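You operate a simulated robot arm through the tools that you are given. There is no shell and no other tool. Be economical: measure what you need, move in short steps, check, and stop when the job is done.

Carry out the task below with a simulated robot arm. There is one attempt and no reset: what you move stays moved.

Task
The blue spool has run out. Load the green spool and brake it.
Fine: hub nut snug, brake at SET, empty spool on the feed mat.

It is judged by the outcome, as a careful person would: the job done as asked, and still so three seconds after it is handed in. It fails if anything else is knocked over, pushed out of place, dropped, spilled or broken.

Robot
A 6-joint arm with a four-finger gripper on a trunk, on a base that drives. Base frame: it is fixed to the floor where the robot stands at the start and does not move with it; the origin is under the middle of the robot, x ahead of it, y to its left, z up; the surface under the hand at the start is at about z = 860. Readings come in mm, degrees, newtons and seconds.
With the tool pointing down near the work surface it reaches from about 140 to 920 mm from the robot's upright axis, wherever it stands. Its first joint turns from -166.0 to 166.0 degrees. Places, roughly: black brake knob [300, -100, 900]; feeder spindle [500, -100, 900]; feeder spindle stud tip [500, -100, 900]; top of the feeder nut post [300, -200, 900]; top of the grey feed mat [500, -900, 800]. Payload 3.43 kg.
The TCP is the grasp point between the finger pads, 30 mm short of the fingertips. In the tool frame z runs along the fingers and y along their closing line. Largest opening 120 mm; the body of the gripper starts 85 mm behind the TCP.
Orientation is told as [roll, pitch, yaw] about the base's x, y, z axes, in that order, counted from this pose: with the fingers straight down and closing along the base's y, the tool's x points along the base's -x, its y along +y and its z along -z.

Tools
- The arm moves only by the tool drive_tool. Its arguments are lists of equal length, an entry for each row: "gripper": the closure, from 0 (fully open) to 1 (shut); "dp": the shift along the base's x, y, z in m, a list of three; "delta_rot": the turn, a rotation vector about the base's x, y, z in degrees, a list of three. In form: {"gripper": [gripper, ...], "dp": [[x, y, z], ...], "delta_rot": [[ax, ay, az], ...]}. A call has 1 to 8 rows; each row is the pose to reach, as a shift and turn from the pose commanded when the call began. Each row takes 0.2 s and may step no farther than 50 mm and 8.6 degrees from the row before; otherwise, or with a gripper value out of range, the whole call is refused. A pose out of reach is approached as far as the arm can. The call stops where the force on the tool passes 40 N (or 10 N more than at its start, if that is more) or the arm is blocked; 0.2 s more then pass. Each finger halts on what it meets, pressing with about 27 N; the grip force reading is that of the motor and also rises with nothing between the fingers. The clock runs only during rows and for 0.2 s after the last one: add rows that repeat a pose to give the fingers time. The reply holds the time, the measured pose of the TCP, the force on the tool along the base axes, the opening and the grip force, in the units named above and with some noise, with the torque about the TCP (base axes, N m) and any sound that the robot's microphone picked up.
- Cameras (640 x 400 px; columns grow to the right, rows downward): "scene" is now at [25.8, 131.8, 1495.9]; the picture's right is [-0.83, -0.56, 0.00], its down [-0.38, 0.56, -0.74] and it looks along [0.41, -0.61, -0.67] (base axes); focal length 272 px, centre (320, 200). "wrist" rides on the gripper at [71, -17, -121] in the tool frame; the picture's right is [0.23, 0.97, 0.00], its down [-0.81, 0.19, -0.55] and it looks along [-0.54, 0.13, 0.83] (tool axes); focal length 275 px, centre (320, 200). There is no depth. A picture from a camera that has moved, and an enlarged one, comes with that camera's place and axes in the base frame and with its lens.
- grab_frame(camera): a new picture of that camera. No time passes.
- raise_lower(by): slides the trunk up (or, below 0, down) by that many mm; the arm and the scene camera ride with it, the base frame stays. It gives what a move gives, with no picture.
- base_move(legs): drives the robot by 1 to 6 legs, each [ahead, left, turn to the left] in mm, mm and degrees, along the robot's own axes; the way and the turn of a leg run together, so that a leg with both is an arc; at most 1500 mm and 180 degrees a leg. The arm and the cameras ride along, it lands a little off, and it stops where it bumps. It gives what a move gives.
- aim_head(pan, tilt): turns the head with the scene camera to pan (to the left, within 120 degrees either way) and tilt (down, from -29 to 69), counted from straight ahead of the robot. It gives what a move gives.
- enlarge(camera, box): a new picture of the part [left, top, right, bottom] of that camera's present view, enlarged. No time passes.
- hand_in(): hands the job in; it is judged then, once.

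Work in short steps. Places have to be worked out from the pictures, the camera data and where the tool is seen: move nearer, look again, correct. Check each grasp and each placing, and mend what went wrong. You have 120 turns and 90 pictures in all, those below and enlarged ones among them. Open the gripper and draw the arm clear of the work before you hand the job in, unless the task says otherwise.

The tools are called after "Request:" as a command line: name --argument value ..., lists and objects as JSON in quotes. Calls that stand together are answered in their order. drive_tool: Moves the arm, as the interface text tells. Its arguments: {"type":"object","properties":{"gripper":{"type":"array","items":{"type":"number"}},"dp":{"type":"array","items":{"type":"array","items":{"type":"number"}}},"delta_rot":{"type":"array","items":{"type":"array","items":{"type":"number"}}}},"required":["gripper","dp","delta_rot"]} The other tools are called the same way: raise_lower (by) slides the trunk up or down; base_move (legs) drives the base; aim_head (pan, tilt) turns the head that bears the scene camera; grab_frame (camera) takes a picture; enlarge (camera, box) takes an enlarged picture of a part of a camera's view; hand_in () hands the job in.

At the start:

```text
clock: 0.0
tool_pos: [518.7, -174.9, 1274.6]
orientation: [0.0, 0.0, 0.0]
force: [-0.6, -0.1, 0.3]
moment: [0.01, 0.0, 0.01]
grip_width: 120.0
grip_force: 0.1
trunk travel left (down, up): [-75.0, 465.0]
robot x, y, heading: [0.0, -0.1, 0.0]
head pan, tilt: [-56.0, 42.4]
```

scene: 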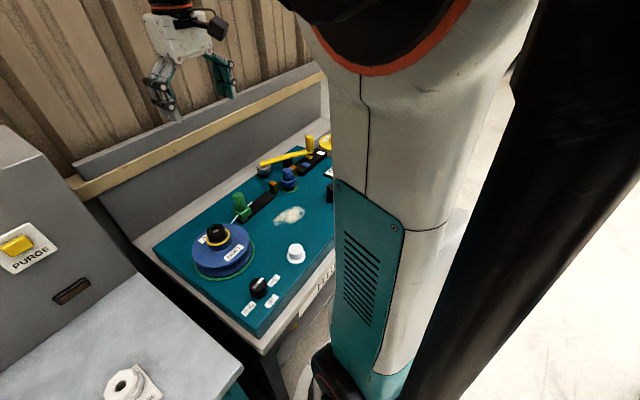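
wrist: 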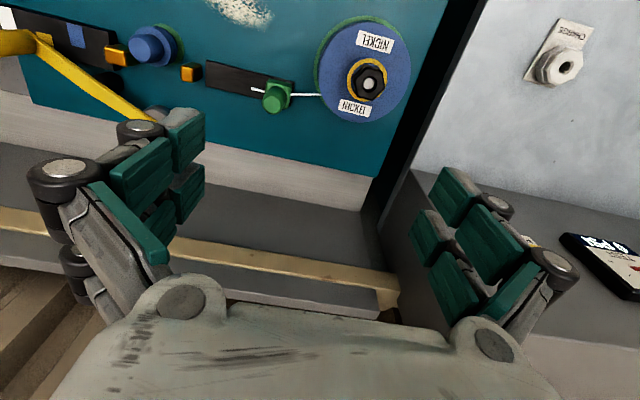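

The blue spool sits on the feeder's spindle under a dark nut; I can't see the green spool yet. I look closer at the feeder and turn the head for a wider look.

Request:
enlarge --camera "scene" --box '[140, 120, 340, 345]'

Request:
aim_head --pan -95 --tilt 40

Request:
grab_frame --camera "scene"

Request:
aim_head --pan 0 --tilt 40

Request:
grab_frame --camera "scene"

```text
1.78 times, centred on (240, 232) of scene
camera zoom: at [25.8, 131.8, 1495.9], right [-0.83, -0.56, 0.0], down [-0.38, 0.56, -0.74], along [0.41, -0.61, -0.67], focal length 483 px, centre (462, 142)
```

zoom: 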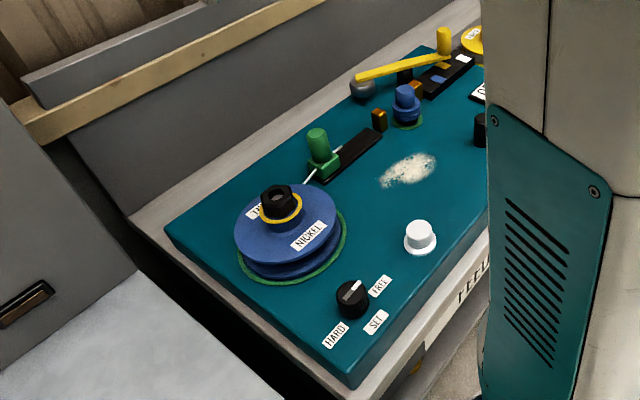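

```text
clock: 1.1
tool_pos: [517.9, -175.2, 1275.0]
orientation: [0.0, 0.1, 0.0]
force: [-0.3, -0.4, 0.0]
moment: [0.0, -0.02, 0.01]
grip_width: 119.9
grip_force: 0.0
trunk travel left (down, up): [-75.0, 465.0]
robot x, y, heading: [-1.6, -0.5, -0.2]
head pan, tilt: [-95.0, 40.0]
```

```text
86 pictures are left
camera scene: at [-28.1, 116.2, 1499.4], right [-1.0, 0.09, 0.0], down [0.06, 0.64, -0.77], along [-0.07, -0.76, -0.64], focal length 272 px, centre (320, 200)
```

scene: 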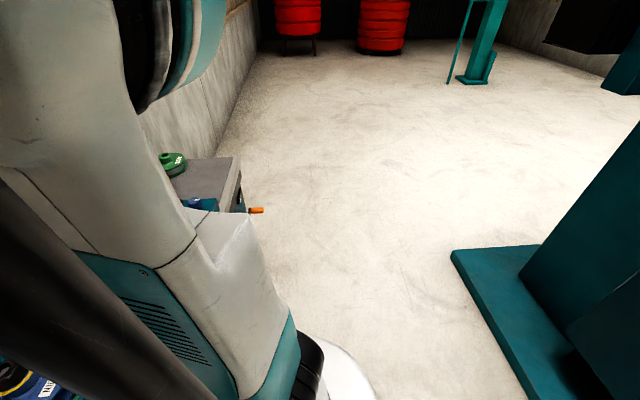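

```text
clock: 2.8
tool_pos: [518.6, -175.7, 1274.8]
orientation: [0.0, 0.0, 0.0]
force: [0.0, -0.8, 0.3]
moment: [0.0, 0.02, 0.01]
grip_width: 120.0
grip_force: 0.1
trunk travel left (down, up): [-75.0, 465.0]
robot x, y, heading: [-0.4, -4.0, 0.0]
head pan, tilt: [0.0, 40.0]
```

```text
85 pictures are left
camera scene: at [60.3, 173.2, 1501.2], right [-0.32, -0.95, 0.0], down [-0.59, 0.2, -0.78], along [0.74, -0.25, -0.63], focal length 272 px, centre (320, 200)
```

scene: 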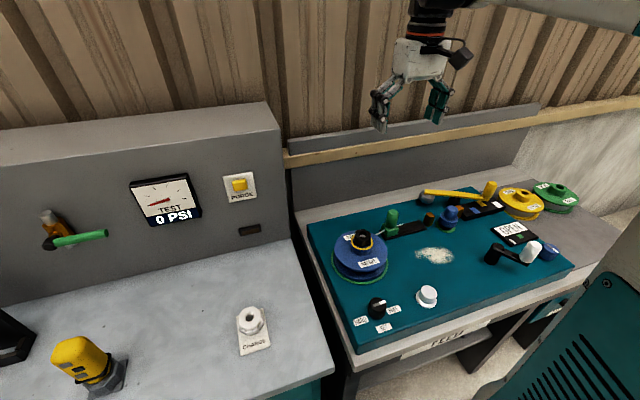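

This view shows the yellow and green spools at the far end of the table. I enlarge those parts for detail.

Request:
enlarge --camera "scene" --box '[420, 150, 640, 290]'

Request:
enlarge --camera "scene" --box '[300, 170, 500, 350]'

```text
2.86 times, centred on (530, 220) of scene
camera zoom: at [60.3, 173.2, 1501.2], right [-0.32, -0.95, 0.0], down [-0.59, 0.2, -0.78], along [0.74, -0.25, -0.63], focal length 776 px, centre (-280, 143)
```

zoom: 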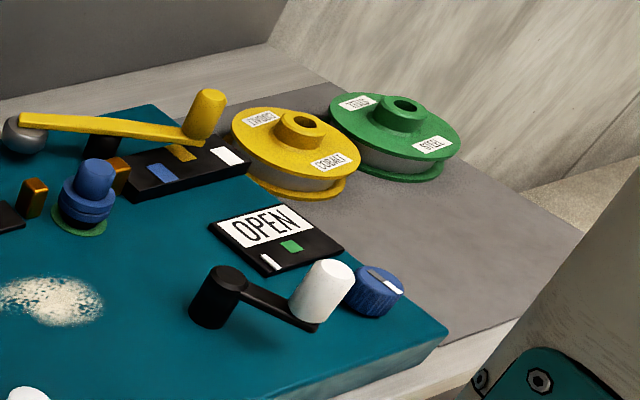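

```text
2.22 times, centred on (400, 260) of scene
camera zoom: at [60.3, 173.2, 1501.2], right [-0.32, -0.95, 0.0], down [-0.59, 0.2, -0.78], along [0.74, -0.25, -0.63], focal length 603 px, centre (142, 67)
```

zoom: 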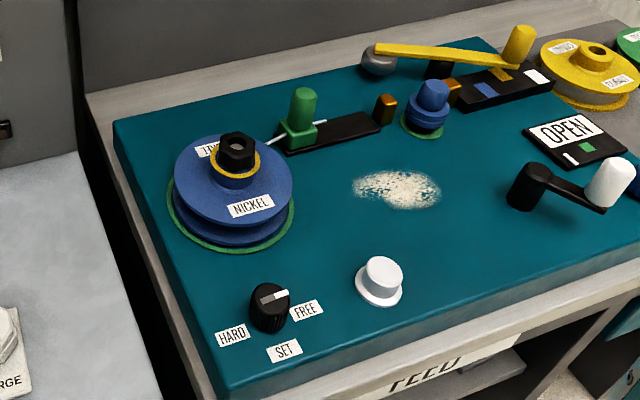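

The green spool sits at about (550,-955) and the yellow one at about (575,-805), on a grey area that looks like the mat. I'd like to stand where both spindle and mat are in reach, so I drive 400 mm to the right along the table front, after aiming the head that way.

Request:
base_move --legs '[[0, -400, 0]]'

Request:
grab_frame --camera "scene"

Request:
grab_frame --camera "wrist"

```text
clock: 5.3
tool_pos: [514.0, -582.1, 1273.5]
orientation: [0.0, 0.0, -0.6]
force: [0.1, 0.4, -1.1]
moment: [-0.02, -0.03, -0.01]
grip_width: 120.1
grip_force: 0.0
trunk travel left (down, up): [-75.0, 465.0]
robot x, y, heading: [-1.2, -398.6, -0.4]
head pan, tilt: [0.0, 40.0]
```

```text
82 pictures are left
camera scene: at [60.4, -230.1, 1501.9], right [-0.33, -0.94, 0.0], down [-0.58, 0.21, -0.78], along [0.74, -0.26, -0.62], focal length 272 px, centre (320, 200)
```

scene: 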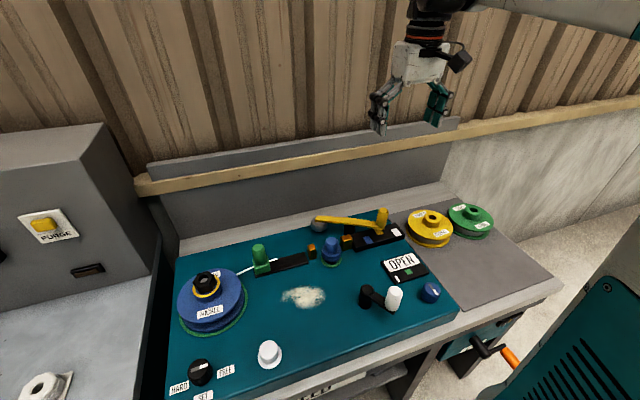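

```text
81 pictures are left
camera wrist: at [442.4, -600.3, 1395.9], right [-0.22, 0.98, 0.0], down [0.81, 0.18, 0.55], along [0.54, 0.12, -0.83], focal length 275 px, centre (320, 200)
```

wrist: 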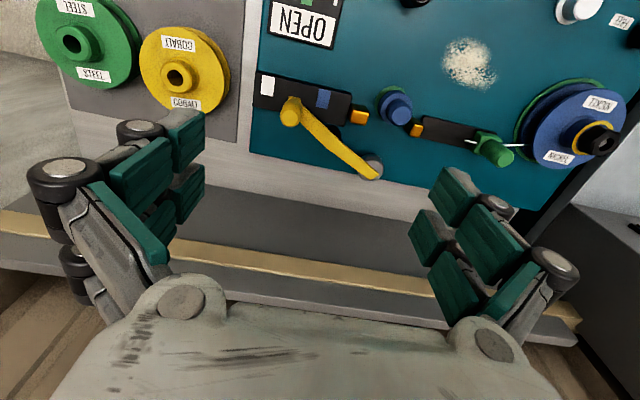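

The mat has free room at its front. I bring the wrist camera over the blue spool for a close look.

Request:
drive_tool --gripper '[0, 0, 0, 0, 0, 0, 0, 0]' --dp '[[-0.01, 0.045, -0.01], [-0.02, 0.09, -0.02], [-0.03, 0.135, -0.03], [-0.04, 0.18, -0.04], [-0.05, 0.225, -0.05], [-0.06, 0.27, -0.06], [-0.07, 0.315, -0.07], [-0.08, 0.36, -0.08]]' --delta_rot '[[0, 0, 0], [0, 0, 0], [0, 0, 0], [0, 0, 0], [0, 0, 0], [0, 0, 0], [0, 0, 0.3], [0, 0, 0.6]]'

Request:
drive_tool --gripper '[0, 0, 0]' --dp '[[-0.01, 0.04, -0.025], [-0.02, 0.08, -0.05], [-0.02, 0.1, -0.08]]' --delta_rot '[[0, 0, 0], [0, 0, 0], [0, 0, 0]]'

Request:
grab_frame --camera "wrist"

```text
clock: 7.1
tool_pos: [433.3, -222.7, 1194.7]
orientation: [-0.1, -0.1, -0.1]
force: [0.1, 0.5, 0.0]
moment: [-0.01, 0.02, 0.04]
grip_width: 120.0
grip_force: 0.0
trunk travel left (down, up): [-75.0, 465.0]
robot x, y, heading: [1.2, -403.9, -0.7]
head pan, tilt: [0.0, 40.0]
```

```text
clock: 7.9
tool_pos: [411.5, -120.1, 1115.2]
orientation: [-0.1, 0.0, 0.0]
force: [0.1, 0.1, -0.4]
moment: [0.0, 0.01, 0.0]
grip_width: 119.8
grip_force: 0.0
trunk travel left (down, up): [-75.0, 465.0]
robot x, y, heading: [-2.0, -401.7, -0.5]
head pan, tilt: [0.0, 40.0]
```

```text
80 pictures are left
camera wrist: at [340.5, -139.3, 1235.8], right [-0.23, 0.97, 0.0], down [0.81, 0.19, 0.55], along [0.54, 0.13, -0.83], focal length 275 px, centre (320, 200)
```

wrist: 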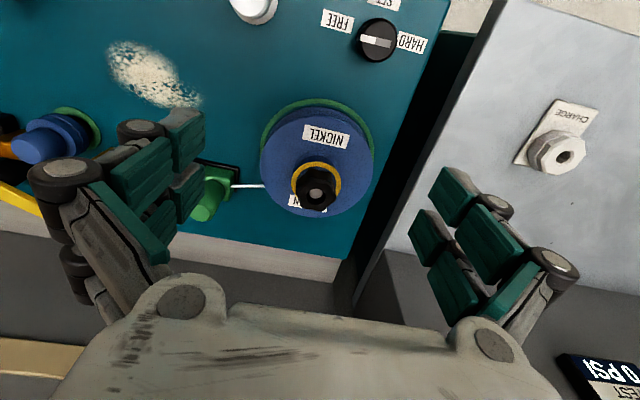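

I estimate the nut top at about (502,-105,964). I zoom in on the spool, rod and brake marker.

Request:
enlarge --camera "wrist" --box '[180, 80, 400, 230]'

Request:
enlarge --camera "wrist" --box '[220, 0, 440, 100]'

Request:
aim_head --pan 30 --tilt 50

Request:
grab_frame --camera "scene"

```text
2.67 times, centred on (290, 155) of wrist
camera zoom: at [340.5, -139.3, 1235.8], right [-0.23, 0.97, 0.0], down [0.81, 0.19, 0.55], along [0.54, 0.13, -0.83], focal length 734 px, centre (400, 320)
```

zoom: 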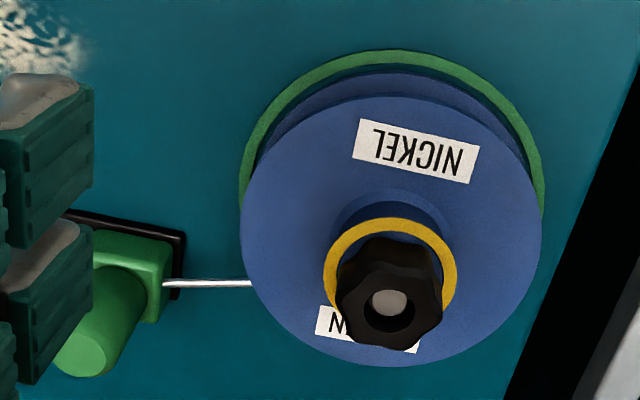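

```text
2.91 times, centred on (330, 50) of wrist
camera zoom: at [340.5, -139.3, 1235.8], right [-0.23, 0.97, 0.0], down [0.81, 0.19, 0.55], along [0.54, 0.13, -0.83], focal length 801 px, centre (291, 636)
```

zoom: 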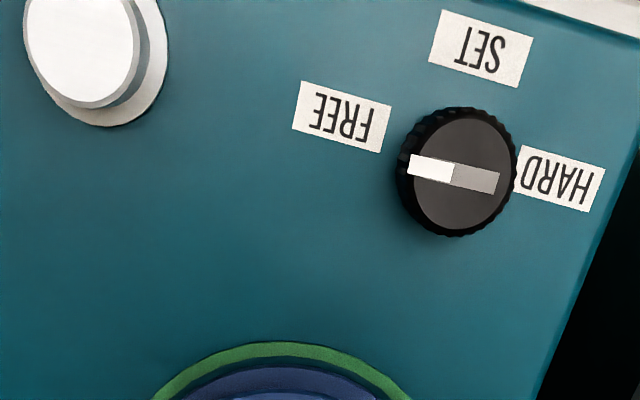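

```text
clock: 8.8
tool_pos: [414.3, -121.2, 1114.3]
orientation: [0.0, 0.0, 0.0]
force: [0.1, 0.2, -0.1]
moment: [0.0, -0.03, -0.02]
grip_width: 120.2
grip_force: 0.2
trunk travel left (down, up): [-75.0, 465.0]
robot x, y, heading: [-4.5, -404.1, -0.4]
head pan, tilt: [30.0, 50.0]
```

```text
77 pictures are left
camera scene: at [50.5, -255.3, 1511.6], right [-0.61, -0.8, 0.0], down [-0.42, 0.32, -0.85], along [0.67, -0.51, -0.53], focal length 272 px, centre (320, 200)
```

scene: 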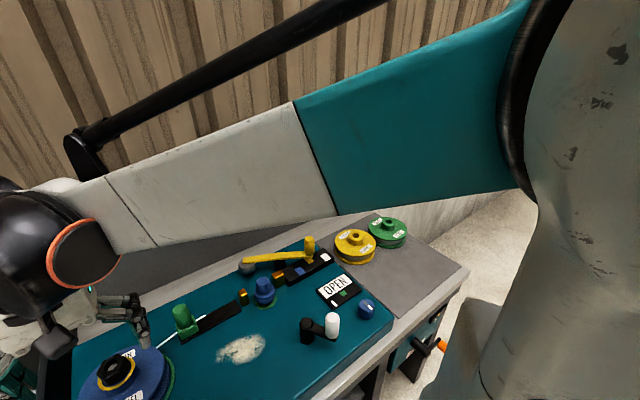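

The brake pointer already lies toward FREE; SET lies toward the robot. I zoom on the white rod near the spool, since it might have to be withdrawn first.

Request:
enlarge --camera "scene" --box '[80, 290, 260, 400]'

Request:
aim_head --pan 5 --tilt 48

Request:
enlarge --camera "scene" --box '[150, 200, 350, 330]'

```text
3.56 times, centred on (170, 345) of scene
camera zoom: at [50.5, -255.3, 1511.6], right [-0.61, -0.8, 0.0], down [-0.42, 0.32, -0.85], along [0.67, -0.51, -0.53], focal length 965 px, centre (853, -316)
```

zoom: 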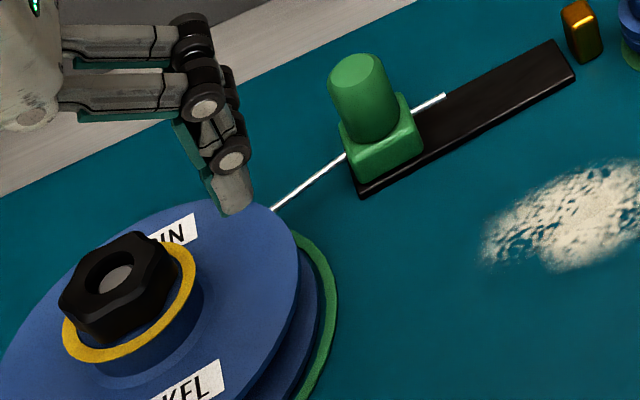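

```text
clock: 9.7
tool_pos: [412.6, -120.9, 1115.4]
orientation: [0.0, 0.0, 0.0]
force: [0.3, 0.7, 0.6]
moment: [0.04, 0.01, -0.02]
grip_width: 120.1
grip_force: 0.0
trunk travel left (down, up): [-75.0, 465.0]
robot x, y, heading: [-4.4, -403.3, -0.4]
head pan, tilt: [5.0, 48.0]
```

```text
3.08 times, centred on (250, 265) of scene
camera zoom: at [50.3, -255.5, 1511.4], right [-0.61, -0.79, 0.0], down [-0.42, 0.32, -0.85], along [0.67, -0.52, -0.53], focal length 836 px, centre (535, 0)
```

zoom: 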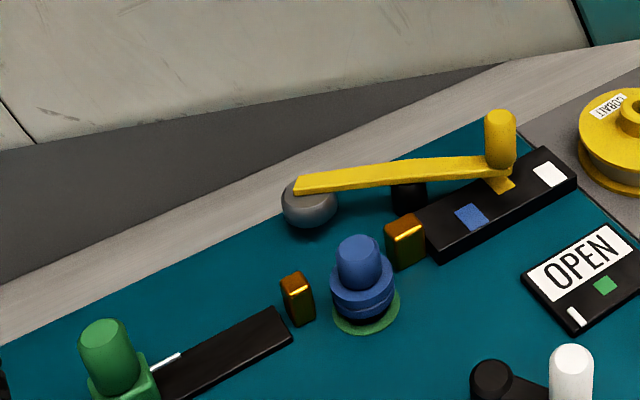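

The rod runs at x≈545 and seems to go in under the spool's top flange. To see, I swing the tool a quarter turn and look along +y from beyond the handle.

Request:
drive_tool --gripper '[0, 0, 0, 0, 0, 0, 0, 0]' --dp '[[0.01, -0.035, 0], [0.02, -0.07, 0], [0.03, -0.105, 0], [0.04, -0.14, 0], [0.05, -0.175, 0], [0.06, -0.2, 0], [0.07, -0.21, 0], [0.08, -0.21, 0]]' --delta_rot '[[0, 0, 8], [0, 0, 16], [0, 0, 24], [0, 0, 32], [0, 0, 40], [0, 0, 48], [0, 0, 56], [0, 0, 64]]'

Request:
drive_tool --gripper '[0, 0, 0, 0]' --dp '[[0.01, 0, -0.04], [0.02, 0, -0.08], [0.02, 0, -0.12], [0.02, 0, -0.14]]' --delta_rot '[[0, 0, 7], [0, 0, 14], [0, 0, 20], [0, 0, 26]]'

Request:
grab_frame --camera "wrist"

```text
clock: 11.5
tool_pos: [496.2, -331.8, 1114.8]
orientation: [0.0, 0.1, 63.9]
force: [-0.5, 0.6, 0.0]
moment: [0.01, -0.03, -0.01]
grip_width: 120.2
grip_force: 0.1
trunk travel left (down, up): [-75.0, 465.0]
robot x, y, heading: [-4.5, -402.0, -0.6]
head pan, tilt: [5.0, 48.0]
```

```text
clock: 12.5
tool_pos: [513.1, -333.5, 975.9]
orientation: [0.0, 0.0, 90.2]
force: [-0.8, 0.3, -0.4]
moment: [0.01, 0.0, 0.0]
grip_width: 120.0
grip_force: 0.1
trunk travel left (down, up): [-75.0, 465.0]
robot x, y, heading: [-2.9, -403.9, -0.5]
head pan, tilt: [5.0, 48.0]
```

```text
74 pictures are left
camera wrist: at [529.7, -405.0, 1096.7], right [-0.97, -0.23, 0.0], down [-0.19, 0.81, 0.55], along [-0.13, 0.54, -0.83], focal length 275 px, centre (320, 200)
```

wrist: 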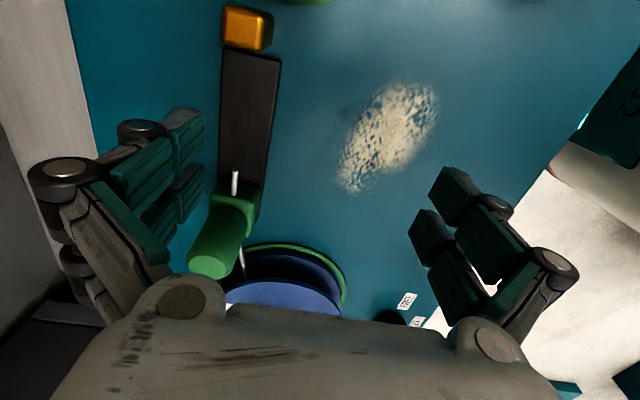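

Request:
enlarge --camera "wrist" --box '[170, 160, 370, 330]'

```text
2.35 times, centred on (270, 245) of wrist
camera zoom: at [529.7, -405.0, 1096.7], right [-0.97, -0.23, 0.0], down [-0.19, 0.81, 0.55], along [-0.13, 0.54, -0.83], focal length 648 px, centre (438, 94)
```

zoom: 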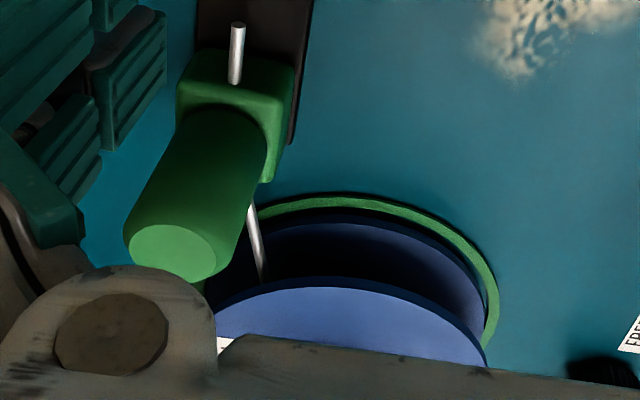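

The rod is a rigid pin running between the spool's flanges, carried by the green slider on its track, so it must be slid back (−y) before the spool can lift. I judge the handle's top at about (574,-232,959) and go above it to check.

Request:
drive_tool --gripper '[0, 0, 0, 0]' --dp '[[0, 0, 0.04], [0.02, 0.03, 0.06], [0.04, 0.065, 0.06], [0.06, 0.1, 0.06]]' --delta_rot '[[0, 0, 0], [0, 0, 0], [0, 0, 0], [0, 0, 0]]'

Request:
grab_frame --camera "wrist"

```text
clock: 13.5
tool_pos: [576.9, -233.5, 1035.1]
orientation: [0.1, -0.1, 90.0]
force: [-0.2, 0.4, 0.9]
moment: [0.0, -0.01, -0.03]
grip_width: 120.0
grip_force: 0.2
trunk travel left (down, up): [-75.0, 465.0]
robot x, y, heading: [0.9, -402.4, -0.5]
head pan, tilt: [5.0, 48.0]
```

```text
72 pictures are left
camera wrist: at [592.2, -305.7, 1156.4], right [-0.97, -0.23, 0.0], down [-0.19, 0.81, 0.55], along [-0.13, 0.54, -0.83], focal length 275 px, centre (320, 200)
```

wrist: 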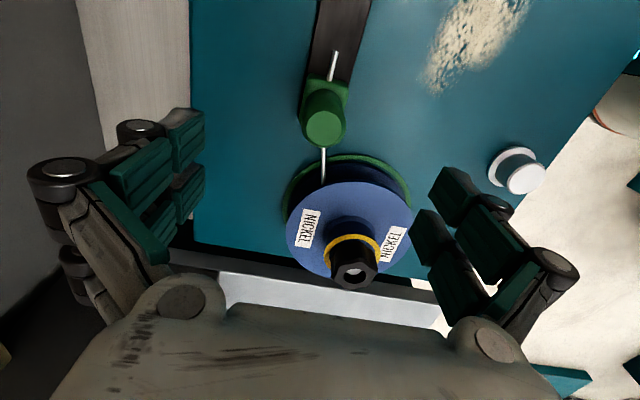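

The handle's top works out at (573,-241,961). I go down over it so the tips stop about 25 mm below its top and close gently.

Request:
drive_tool --gripper '[0, 0, 0.3, 0.5, 0.8, 1, 1, 1]' --dp '[[-0.004, -0.008, -0.04], [-0.004, -0.008, -0.08], [-0.004, -0.008, -0.08], [-0.004, -0.008, -0.08], [-0.004, -0.008, -0.08], [-0.004, -0.008, -0.08], [-0.004, -0.008, -0.08], [-0.004, -0.008, -0.08]]' --delta_rot '[[0, 0, 0], [0, 0, 0], [0, 0, 0], [0, 0, 0], [0, 0, 0], [0, 0, 0], [0, 0, 0], [0, 0, 0]]'

Request:
grab_frame --camera "wrist"

```text
clock: 15.3
tool_pos: [574.3, -238.1, 954.8]
orientation: [-0.2, -0.1, 90.0]
force: [29.8, 4.1, 13.0]
moment: [0.12, -0.82, -0.13]
grip_width: 31.2
grip_force: 44.7
trunk travel left (down, up): [-75.0, 465.0]
robot x, y, heading: [-1.1, -402.5, -0.6]
head pan, tilt: [5.0, 48.0]
```

```text
71 pictures are left
camera wrist: at [590.1, -312.5, 1075.1], right [-0.97, -0.23, 0.0], down [-0.19, 0.81, 0.55], along [-0.13, 0.54, -0.83], focal length 275 px, centre (320, 200)
```

wrist: 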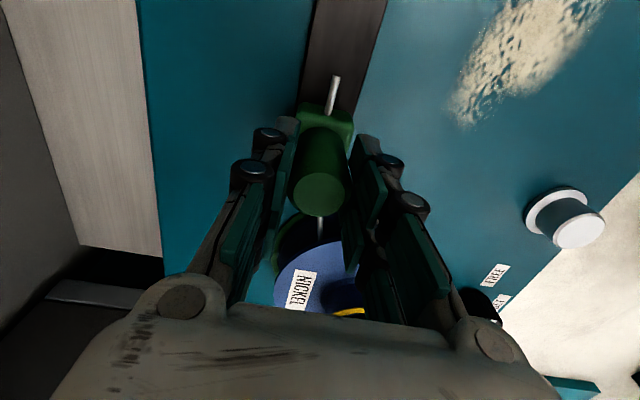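

The handle is held (31 mm) with some side load toward +x; I shift +3 mm in x and slide the handle along −y in small steps.

Request:
drive_tool --gripper '[1, 1, 1, 1, 1]' --dp '[[0.003, 0, 0], [0.003, -0.01, 0], [0.003, -0.02, 0], [0.003, -0.03, 0], [0.003, -0.04, 0]]' --delta_rot '[[0, 0, 0], [0, 0, 0], [0, 0, 0], [0, 0, 0], [0, 0, 0]]'

Request:
grab_frame --camera "wrist"

```text
clock: 16.5
tool_pos: [573.4, -280.5, 953.4]
orientation: [0.2, 0.0, 90.0]
force: [-0.1, 2.6, -19.4]
moment: [0.51, 0.09, 0.02]
grip_width: 31.2
grip_force: 45.1
trunk travel left (down, up): [-75.0, 465.0]
robot x, y, heading: [-1.6, -400.0, -0.8]
head pan, tilt: [5.0, 48.0]
```

```text
70 pictures are left
camera wrist: at [590.7, -352.8, 1075.1], right [-0.97, -0.23, 0.0], down [-0.19, 0.81, 0.55], along [-0.13, 0.54, -0.83], focal length 275 px, centre (320, 200)
```

wrist: 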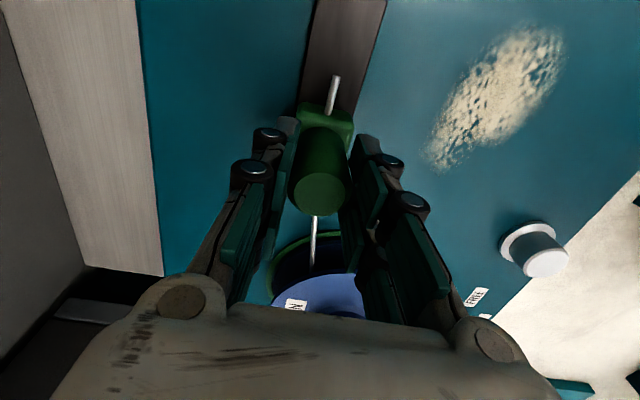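

The slider follows easily at about 3 N. I continue another 50 mm, watching the force.

Request:
drive_tool --gripper '[1, 1, 1, 1, 1]' --dp '[[0, -0.01, -0.001], [0, -0.02, -0.001], [0, -0.03, -0.001], [0, -0.04, -0.001], [0, -0.05, -0.001]]' --delta_rot '[[0, 0, 0], [0, 0, 0], [0, 0, 0], [0, 0, 0], [0, 0, 0]]'

Request:
grab_frame --camera "wrist"

```text
clock: 17.7
tool_pos: [573.3, -331.4, 953.8]
orientation: [0.0, 0.0, 89.9]
force: [2.9, 3.1, -3.6]
moment: [0.26, -0.04, -0.01]
grip_width: 31.1
grip_force: 45.0
trunk travel left (down, up): [-75.0, 465.0]
robot x, y, heading: [-6.0, -403.0, -0.8]
head pan, tilt: [5.0, 48.0]
```

```text
69 pictures are left
camera wrist: at [590.1, -403.4, 1075.2], right [-0.97, -0.23, 0.0], down [-0.19, 0.81, 0.55], along [-0.13, 0.54, -0.83], focal length 275 px, centre (320, 200)
```

wrist: 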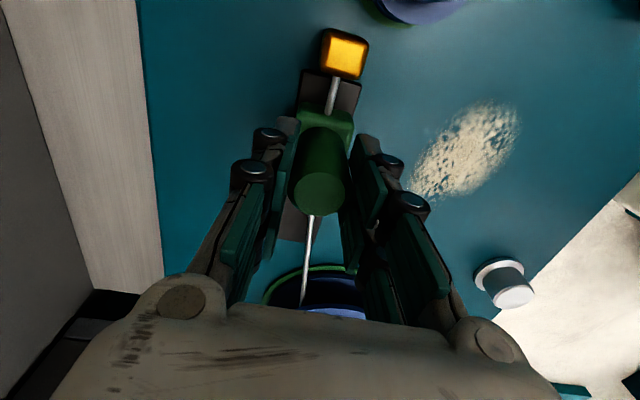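

The rod still reaches the spool's edge and there is ~30 mm of track left. I go on in small steps until it stops.

Request:
drive_tool --gripper '[1, 1, 1, 1]' --dp '[[0, -0.006, 0], [0, -0.012, 0], [0, -0.018, 0], [0, -0.024, 0]]' --delta_rot '[[0, 0, 0], [0, 0, 0], [0, 0, 0], [0, 0, 0]]'

Request:
grab_frame --camera "wrist"

```text
clock: 18.4
tool_pos: [572.8, -335.9, 954.0]
orientation: [-0.1, -0.4, 90.4]
force: [2.0, 11.0, -0.1]
moment: [1.46, -0.05, 0.07]
grip_width: 31.2
grip_force: 45.4
trunk travel left (down, up): [-75.0, 465.0]
robot x, y, heading: [-5.0, -401.1, -0.3]
head pan, tilt: [5.0, 48.0]
stopped in row 3: the force on the tool passed its limit at 45 N (the readings are from after the stop); the commanded pose is now the measured one
```

```text
68 pictures are left
camera wrist: at [590.4, -408.8, 1074.4], right [-0.97, -0.24, 0.0], down [-0.2, 0.8, 0.56], along [-0.13, 0.54, -0.83], focal length 275 px, centre (320, 200)
```

wrist: 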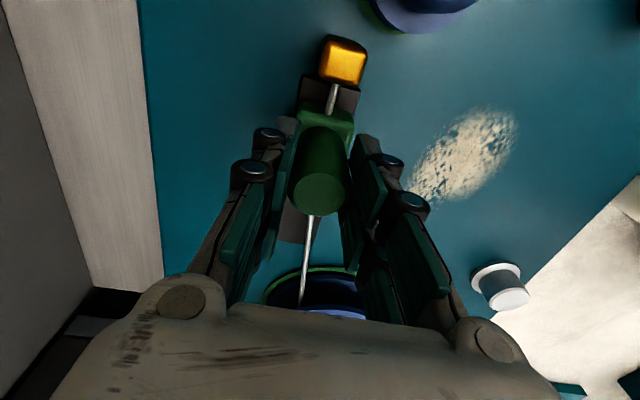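

It's at its end stop (slid about 98 mm). I open, rise, and look at the rod's tip against the spool.

Request:
drive_tool --gripper '[0.6, 0, 0, 0, 0]' --dp '[[0, 0, 0], [0, 0, 0], [0, 0, 0.04], [0, 0, 0.08], [0, 0.02, 0.12]]' --delta_rot '[[0, 0, 0], [0, 0, 0], [0, 0, 0], [0, 0, 0], [0, 0, 0]]'

Request:
grab_frame --camera "wrist"

Request:
aim_head --pan 0 --tilt 40

Request:
grab_frame --camera "scene"

```text
clock: 19.6
tool_pos: [571.0, -319.6, 1074.7]
orientation: [0.0, -0.4, 90.3]
force: [0.7, -0.8, -0.5]
moment: [0.01, -0.03, 0.01]
grip_width: 119.6
grip_force: 0.1
trunk travel left (down, up): [-75.0, 465.0]
robot x, y, heading: [-1.8, -400.1, -0.5]
head pan, tilt: [5.0, 48.0]
```

```text
67 pictures are left
camera wrist: at [587.9, -392.9, 1194.7], right [-0.97, -0.24, 0.0], down [-0.2, 0.81, 0.56], along [-0.13, 0.54, -0.83], focal length 275 px, centre (320, 200)
```

wrist: 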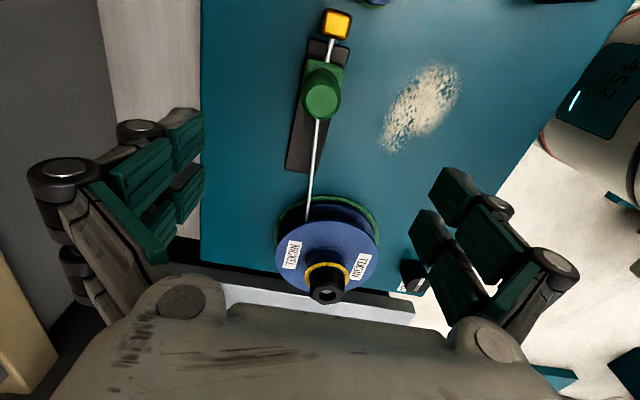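

```text
clock: 20.3
tool_pos: [572.2, -319.0, 1072.8]
orientation: [0.0, -0.4, 90.2]
force: [0.5, -0.2, 0.9]
moment: [0.02, 0.01, -0.02]
grip_width: 119.9
grip_force: 0.1
trunk travel left (down, up): [-75.0, 465.0]
robot x, y, heading: [-1.3, -404.9, -0.4]
head pan, tilt: [0.0, 40.0]
```

```text
66 pictures are left
camera scene: at [64.1, -201.5, 1499.4], right [-0.01, -1.0, 0.0], down [-0.64, 0.01, -0.77], along [0.77, -0.01, -0.64], focal length 272 px, centre (320, 200)
```

scene: 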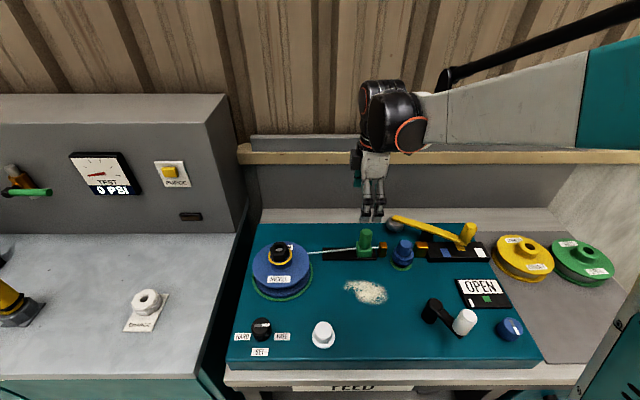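

Request:
enlarge --camera "scene" --box '[230, 210, 420, 330]'

Request:
enlarge --camera "wrist" --box '[250, 100, 410, 300]'

```text
3.33 times, centred on (325, 270) of scene
camera zoom: at [64.1, -201.5, 1499.4], right [-0.01, -1.0, 0.0], down [-0.64, 0.01, -0.77], along [0.77, -0.01, -0.64], focal length 905 px, centre (303, -33)
```

zoom: 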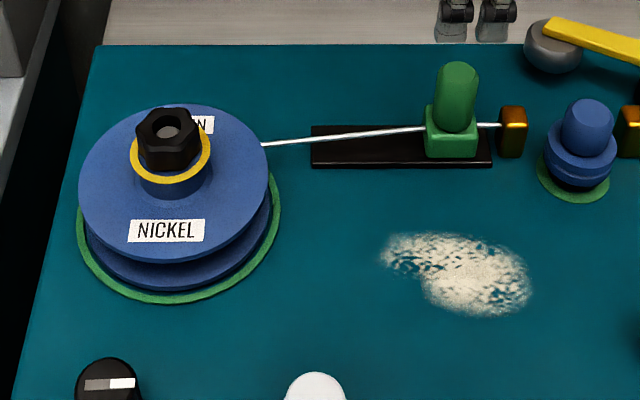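

```text
2.00 times, centred on (330, 200) of wrist
camera zoom: at [588.1, -392.8, 1194.0], right [-0.97, -0.24, 0.0], down [-0.2, 0.81, 0.56], along [-0.13, 0.54, -0.83], focal length 551 px, centre (300, 200)
```

zoom: 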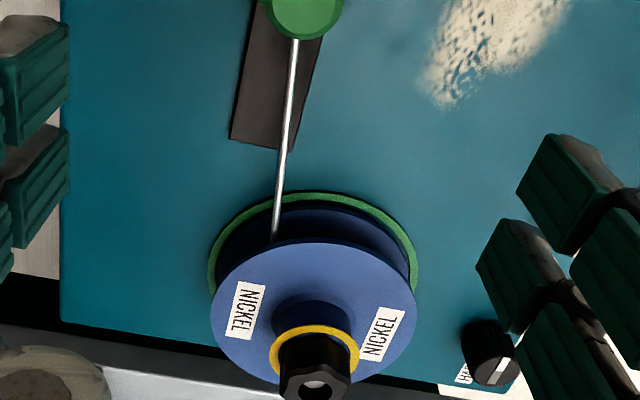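

The "rod" still runs from the slider to the spool, with a changed angle: it's a strand paid out between the spool side and the shuttle, not a locking pin, and the shuttle is not part of what's asked. So I'll put the shuttle back exactly (+95 mm) and regard it as untouched.

Request:
drive_tool --gripper '[0, 0, 0, 0.4, 0.8, 1, 1, 1]' --dp '[[0.002, -0.017, -0.04], [0.002, -0.017, -0.08], [0.002, -0.017, -0.119], [0.002, -0.017, -0.119], [0.002, -0.017, -0.119], [0.002, -0.017, -0.119], [0.002, -0.017, -0.119], [0.002, -0.017, -0.119]]' --delta_rot '[[0, 0.4, 0], [0, 0.4, 0], [0, 0.4, 0], [0, 0.4, 0], [0, 0.4, 0], [0, 0.4, 0], [0, 0.4, 0], [0, 0.4, 0]]'

Request:
drive_tool --gripper '[1, 1, 1, 1, 1, 1, 1]' --dp '[[0, 0.015, 0], [0, 0.03, 0], [0, 0.045, 0], [0, 0.06, 0], [0, 0.075, 0], [0, 0.087, 0], [0, 0.095, 0]]' --delta_rot '[[0, 0, 0], [0, 0, 0], [0, 0, 0], [0, 0, 0], [0, 0, 0], [0, 0, 0], [0, 0, 0]]'

Request:
enlarge --camera "scene" --box '[230, 210, 420, 330]'

```text
clock: 22.1
tool_pos: [574.2, -336.0, 954.3]
orientation: [0.4, -0.4, 90.2]
force: [-26.3, 0.2, -25.3]
moment: [-0.09, 0.55, 0.16]
grip_width: 31.3
grip_force: 45.2
trunk travel left (down, up): [-75.0, 465.0]
robot x, y, heading: [-4.1, -402.7, -0.5]
head pan, tilt: [0.0, 40.0]
```

```text
clock: 22.5
tool_pos: [573.7, -320.6, 954.6]
orientation: [0.4, -0.3, 90.3]
force: [-4.4, 4.8, -6.4]
moment: [-0.55, 0.13, -0.04]
grip_width: 31.1
grip_force: 45.3
trunk travel left (down, up): [-75.0, 465.0]
robot x, y, heading: [-0.5, -404.5, -0.3]
head pan, tilt: [0.0, 40.0]
stopped in row 2: the force on the tool passed its limit at 48 N (the readings are from after the stop); the commanded pose is now the measured one
```

```text
3.33 times, centred on (325, 270) of scene
camera zoom: at [63.8, -201.2, 1499.6], right [-0.01, -1.0, 0.0], down [-0.64, 0.01, -0.77], along [0.77, -0.01, -0.64], focal length 905 px, centre (303, -33)
```

zoom: 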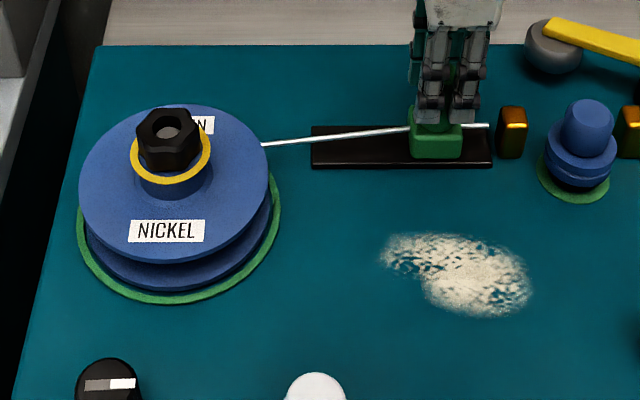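

It moved 15 mm; the stop came from leftover side load in the grip, which is now relaxed. I carry on with smaller steps.

Request:
drive_tool --gripper '[1, 1, 1, 1, 1, 1, 1, 1]' --dp '[[0, 0.01, 0], [0, 0.02, 0], [0, 0.03, 0], [0, 0.04, 0], [0, 0.05, 0], [0, 0.06, 0], [0, 0.07, 0], [0, 0.079, 0]]' --delta_rot '[[0, 0, 0], [0, 0, 0], [0, 0, 0], [0, 0, 0], [0, 0, 0], [0, 0, 0], [0, 0, 0], [0, 0, 0]]'

Request:
enlarge --camera "scene" --box '[230, 210, 420, 330]'

```text
clock: 24.5
tool_pos: [574.9, -242.9, 955.0]
orientation: [0.6, -0.5, 90.4]
force: [-2.1, 0.9, -8.9]
moment: [-0.17, -0.2, -0.13]
grip_width: 31.1
grip_force: 45.4
trunk travel left (down, up): [-75.0, 465.0]
robot x, y, heading: [-1.3, -401.2, -0.3]
head pan, tilt: [0.0, 40.0]
stopped in row 8: the force on the tool passed its limit at 41 N (the readings are from after the stop); the commanded pose is now the measured one
```

```text
3.33 times, centred on (325, 270) of scene
camera zoom: at [64.1, -201.2, 1499.7], right [-0.01, -1.0, 0.0], down [-0.64, 0.01, -0.77], along [0.77, -0.01, -0.64], focal length 905 px, centre (303, -33)
```

zoom: 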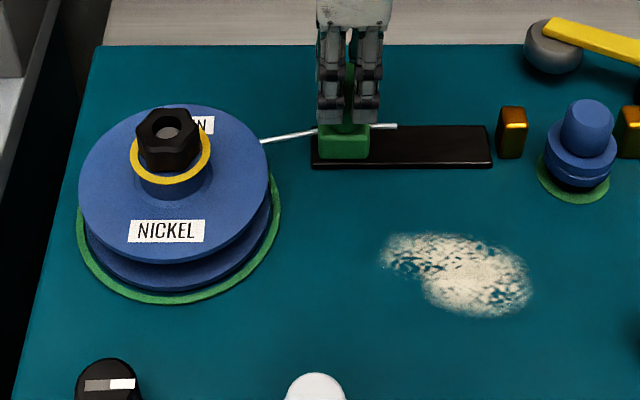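

The shuttle is back at its start (-242). I release it, rise, and move above the nut while turning back to yaw ~0 to look at it.

Request:
drive_tool --gripper '[0.6, 0.3, 0, 0, 0, 0, 0, 0]' --dp '[[0, 0, 0], [0, 0, 0], [0, 0, 0.04], [0, 0, 0.085], [0, 0.01, 0.12], [-0.02, 0.04, 0.12], [-0.04, 0.08, 0.12], [-0.06, 0.12, 0.12]]' --delta_rot '[[0, 0, 0], [0, 0, 0], [0, 0, 0], [0, 0, 0], [0, 0, -8], [0, 0, -16], [0, 0, -24], [0, 0, -32]]'

Request:
drive_tool --gripper '[0, 0, 0, 0, 0, 0, 0]' --dp '[[-0.002, 0.005, -0.01], [-0.005, 0.01, -0.02], [-0.008, 0.018, -0.03], [-0.01, 0.02, -0.035], [-0.01, 0.02, -0.035], [-0.01, 0.02, -0.035], [-0.01, 0.02, -0.035]]' --delta_rot '[[0, 0, -8], [0, 0, -16], [0, 0, -24], [0, 0, -32], [0, 0, -40], [0, 0, -48], [0, 0, -58]]'

Request:
grab_frame --camera "wrist"

```text
clock: 26.3
tool_pos: [514.5, -121.5, 1075.1]
orientation: [0.6, -0.5, 58.1]
force: [0.2, -0.8, -0.5]
moment: [0.05, 0.05, 0.02]
grip_width: 119.8
grip_force: 0.0
trunk travel left (down, up): [-75.0, 465.0]
robot x, y, heading: [-2.7, -401.9, -0.6]
head pan, tilt: [0.0, 40.0]
```

```text
refused: row 7 steps farther than a row can; nothing moved
```

```text
61 pictures are left
camera wrist: at [490.5, -194.6, 1194.9], right [-0.95, 0.32, 0.01], down [0.27, 0.78, 0.56], along [0.17, 0.53, -0.83], focal length 275 px, centre (320, 200)
```

wrist: 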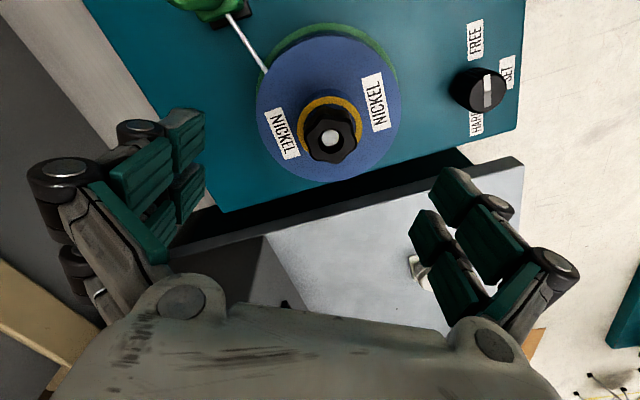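

The nut's axis reads (506,-106). I zoom on the nut to see how its flats lie.

Request:
enlarge --camera "wrist" --box '[280, 90, 390, 180]'

```text
4.44 times, centred on (335, 135) of wrist
camera zoom: at [490.5, -194.6, 1194.9], right [-0.95, 0.32, 0.01], down [0.27, 0.78, 0.56], along [0.17, 0.53, -0.83], focal length 1224 px, centre (253, 489)
```

zoom: 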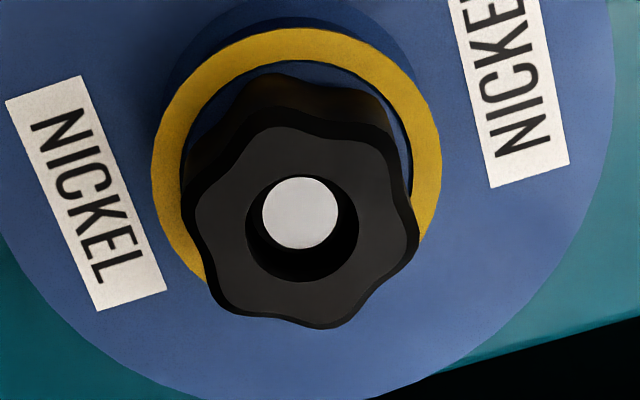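

It's a six-lobed knob; its flats fit the fingers at yaw ≈25°. I turn there, centre over the nut and stop a little above to check.

Request:
drive_tool --gripper '[0, 0, 0, 0, 0]' --dp '[[-0.003, 0.005, -0.015], [-0.006, 0.01, -0.03], [-0.009, 0.016, -0.045], [-0.009, 0.016, -0.06], [-0.009, 0.016, -0.06]]' --delta_rot '[[0, 0, -8], [0, 0, -16], [-0.5, 0.4, -24], [-0.6, 0.5, -31], [-0.6, 0.5, -33]]'

Request:
grab_frame --camera "wrist"

```text
clock: 27.5
tool_pos: [505.3, -106.1, 1015.8]
orientation: [0.5, 0.5, 25.2]
force: [0.3, 0.2, -1.0]
moment: [-0.01, 0.0, 0.0]
grip_width: 120.1
grip_force: 0.1
trunk travel left (down, up): [-75.0, 465.0]
robot x, y, heading: [0.9, -400.9, -0.3]
head pan, tilt: [0.0, 40.0]
```

```text
59 pictures are left
camera wrist: at [448.2, -154.1, 1136.9], right [-0.62, 0.78, 0.01], down [0.66, 0.52, 0.55], along [0.42, 0.35, -0.84], focal length 275 px, centre (320, 200)
```

wrist: 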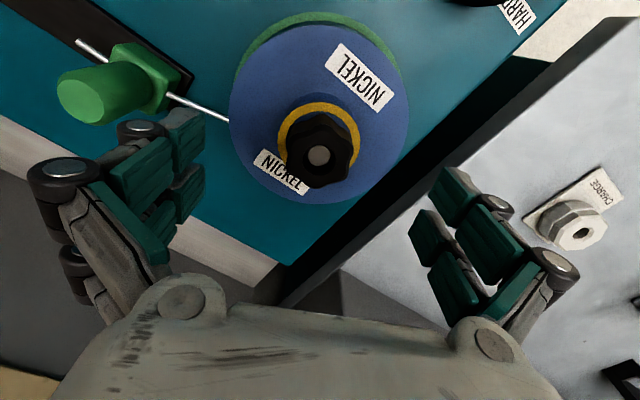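

The nut is centred. I correct the small tilt, lower to z≈968 (tips just above the yellow ring) and close on the nut.

Request:
drive_tool --gripper '[0, 0.2, 0.4, 0.7, 1, 1, 1]' --dp '[[0.001, 0.001, -0.025], [0.001, 0.001, -0.048], [0.001, 0.001, -0.048], [0.001, 0.001, -0.048], [0.001, 0.001, -0.048], [0.001, 0.001, -0.048], [0.001, 0.001, -0.048]]' --delta_rot '[[-0.5, -0.5, 0], [-0.5, -0.5, 0], [-0.5, -0.5, 0], [-0.5, -0.5, 0], [-0.5, -0.5, 0], [-0.5, -0.5, 0], [-0.5, -0.5, 0]]'

Request:
grab_frame --camera "wrist"

Request:
enlarge --camera "scene" --box '[220, 180, 360, 310]'

```text
clock: 28.8
tool_pos: [503.8, -105.0, 969.1]
orientation: [-0.3, -0.1, 25.2]
force: [-1.9, -1.2, 21.4]
moment: [0.45, 0.11, 0.02]
grip_width: 47.0
grip_force: 27.1
trunk travel left (down, up): [-75.0, 465.0]
robot x, y, heading: [-3.0, -403.6, -0.4]
head pan, tilt: [0.0, 40.0]
stopped in row 6: the force on the tool passed its limit at 42 N (the readings are from after the stop); the commanded pose is now the measured one
```

```text
58 pictures are left
camera wrist: at [446.1, -152.3, 1090.9], right [-0.62, 0.78, 0.0], down [0.65, 0.52, 0.55], along [0.43, 0.34, -0.83], focal length 275 px, centre (320, 200)
```

wrist: 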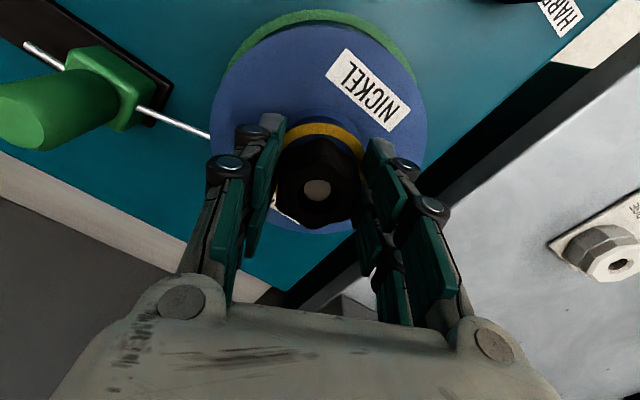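

```text
3.08 times, centred on (290, 245) of scene
camera zoom: at [62.2, -202.4, 1499.6], right [-0.01, -1.0, 0.0], down [-0.64, 0.01, -0.77], along [0.77, -0.01, -0.64], focal length 836 px, centre (412, 62)
```

zoom: 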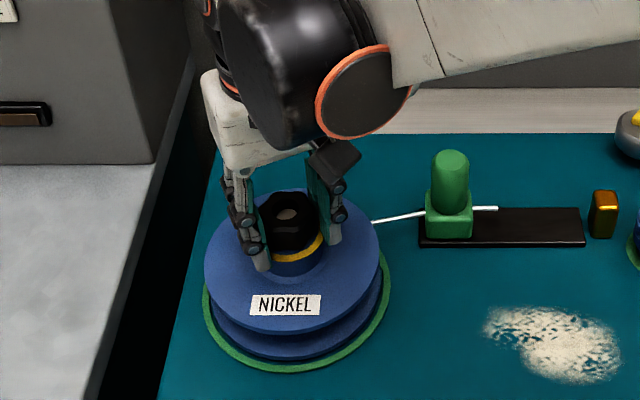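

The nut is gripped at 47 mm with some upward push from the ring; I lift 1.5 mm and try turning anticlockwise 40°.

Request:
drive_tool --gripper '[1, 1, 1, 1, 1, 1]' --dp '[[0, 0, 0.0015], [0, 0, 0.0015], [0, 0, 0.0015], [0, 0, 0.0018], [0, 0, 0.002], [0, 0, 0.002]]' --delta_rot '[[0, 0, 0], [0, 0, 8], [0, 0, 16], [0, 0, 24], [0, 0, 32], [0, 0, 40]]'

Request:
grab_frame --camera "wrist"

```text
clock: 30.2
tool_pos: [507.3, -107.2, 970.6]
orientation: [-0.3, 0.0, 65.3]
force: [10.9, -20.0, -2.3]
moment: [-0.64, -0.16, -0.09]
grip_width: 46.9
grip_force: 26.9
trunk travel left (down, up): [-75.0, 465.0]
robot x, y, heading: [3.3, -397.4, -0.3]
head pan, tilt: [0.0, 40.0]
```

```text
56 pictures are left
camera wrist: at [491.8, -180.5, 1091.8], right [-0.98, 0.2, 0.0], down [0.16, 0.82, 0.55], along [0.11, 0.54, -0.83], focal length 275 px, centre (320, 200)
```

wrist: 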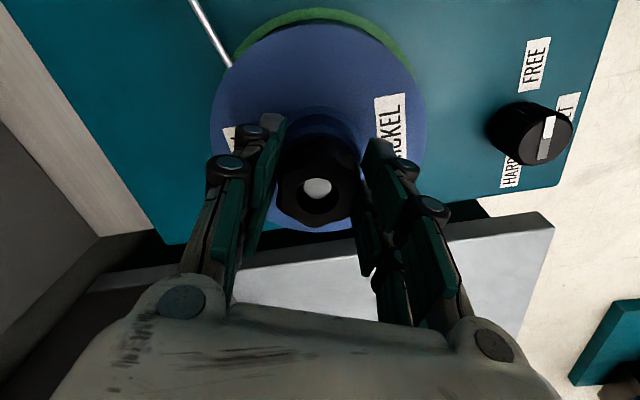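

The nut turned with the gripper (the yellow ring is now hidden/dark, apparently a snugness indicator). I continue to turn as far as convenient, recentring slightly.

Request:
drive_tool --gripper '[1, 1, 1, 1, 1, 1, 1, 1]' --dp '[[0.0, -0.001, 0.0005], [0.0, -0.001, 0.001], [0.0, -0.001, 0.0012], [0.0, -0.001, 0.0015], [0.0, -0.001, 0.002], [0.0, -0.001, 0.0022], [0.0, -0.001, 0.0025], [0.0, -0.001, 0.003]]' --delta_rot '[[0, 0, 8], [0, 0, 16], [0, 0, 24], [0, 0, 32], [0, 0, 40], [0, 0, 48], [0, 0, 56], [0, 0, 64]]'

Request:
grab_frame --camera "wrist"

```text
clock: 31.2
tool_pos: [509.5, -104.4, 970.5]
orientation: [-0.6, 0.0, 94.9]
force: [13.8, 2.6, -3.8]
moment: [-0.1, -0.63, -0.01]
grip_width: 46.0
grip_force: 27.3
trunk travel left (down, up): [-75.0, 465.0]
robot x, y, heading: [0.1, -399.7, -0.1]
head pan, tilt: [0.0, 40.0]
stopped in row 4: the force on the tool passed its limit at 42 N (the readings are from after the stop); the commanded pose is now the measured one
```

```text
55 pictures are left
camera wrist: at [530.6, -175.6, 1092.6], right [-0.95, -0.31, -0.01], down [-0.27, 0.79, 0.55], along [-0.17, 0.53, -0.83], focal length 275 px, centre (320, 200)
```

wrist: 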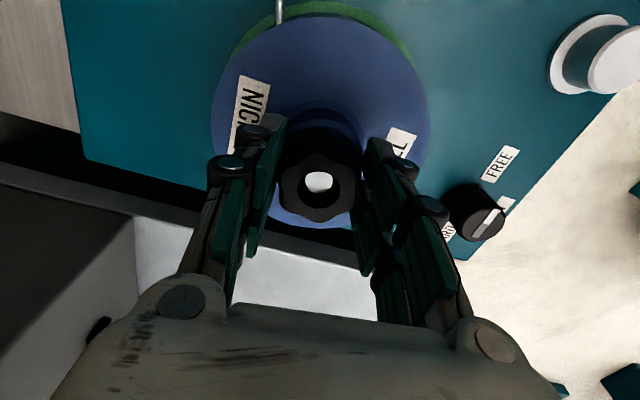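

The nut keeps turning; the stop was sideways load from drift. I recentre to (506,-105.5) and keep turning.

Request:
drive_tool --gripper '[1, 1, 1, 1, 1, 1, 1, 1]' --dp '[[-0.002, 0, 0.001], [-0.002, -0.001, 0.001], [-0.002, -0.001, 0.0015], [-0.002, -0.001, 0.0015], [-0.002, -0.001, 0.002], [-0.002, -0.001, 0.002], [-0.002, -0.001, 0.0025], [-0.002, -0.001, 0.003]]' --delta_rot '[[0, 0, 6], [0, 0, 12], [0, 0, 18], [0, 0, 24], [0, 0, 32], [0, 0, 40], [0, 0, 48], [0, 0, 56]]'

Request:
enlarge --camera "scene" --box '[220, 180, 360, 310]'

```text
clock: 31.9
tool_pos: [509.2, -105.0, 971.6]
orientation: [-0.7, 0.0, 109.0]
force: [13.7, 7.3, -11.0]
moment: [0.08, -0.5, 0.0]
grip_width: 45.9
grip_force: 26.8
trunk travel left (down, up): [-75.0, 465.0]
robot x, y, heading: [2.6, -398.7, -0.4]
head pan, tilt: [0.0, 40.0]
stopped in row 3: the force on the tool passed its limit at 41 N (the readings are from after the stop); the commanded pose is now the measured one
```

```text
3.08 times, centred on (290, 245) of scene
camera zoom: at [67.1, -200.1, 1499.0], right [-0.01, -1.0, 0.0], down [-0.64, 0.01, -0.76], along [0.76, -0.01, -0.64], focal length 836 px, centre (412, 62)
```

zoom: 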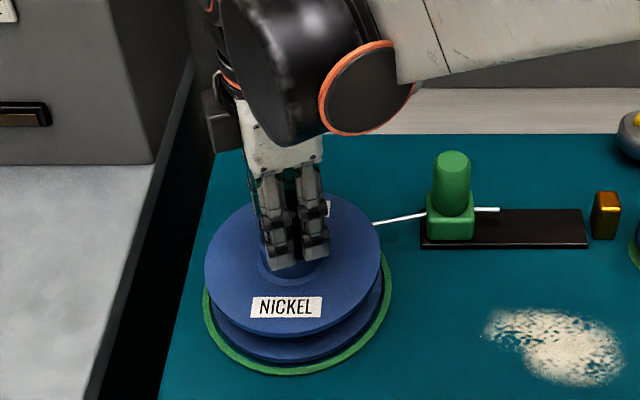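

The residual push is toward +x, so the axis lies slightly further in x; I follow the force and continue to turn.

Request:
drive_tool --gripper '[1, 1, 1, 1, 1, 1, 1, 1]' --dp '[[0.0015, 0.0005, 0], [0.0015, 0.0005, 0.0], [0.0015, 0.0005, 0.0], [0.0015, 0.0005, 0.0], [0.0015, 0.0005, 0.0], [0.0015, 0.0005, 0.0005], [0.0015, 0.0005, 0.001], [0.0015, 0.0005, 0.001]]' --delta_rot '[[0, 0, 0], [0, 0, 8], [0, 0, 16], [0, 0, 24], [0, 0, 32], [0, 0, 40], [0, 0, 48], [0, 0, 54]]'

```text
clock: 33.7
tool_pos: [509.7, -103.8, 973.9]
orientation: [-0.7, -0.2, 163.2]
force: [22.2, 7.5, -10.1]
moment: [-0.05, -0.56, -0.04]
grip_width: 46.1
grip_force: 27.0
trunk travel left (down, up): [-75.0, 465.0]
robot x, y, heading: [-3.0, -401.4, -0.3]
head pan, tilt: [0.0, 40.0]
```

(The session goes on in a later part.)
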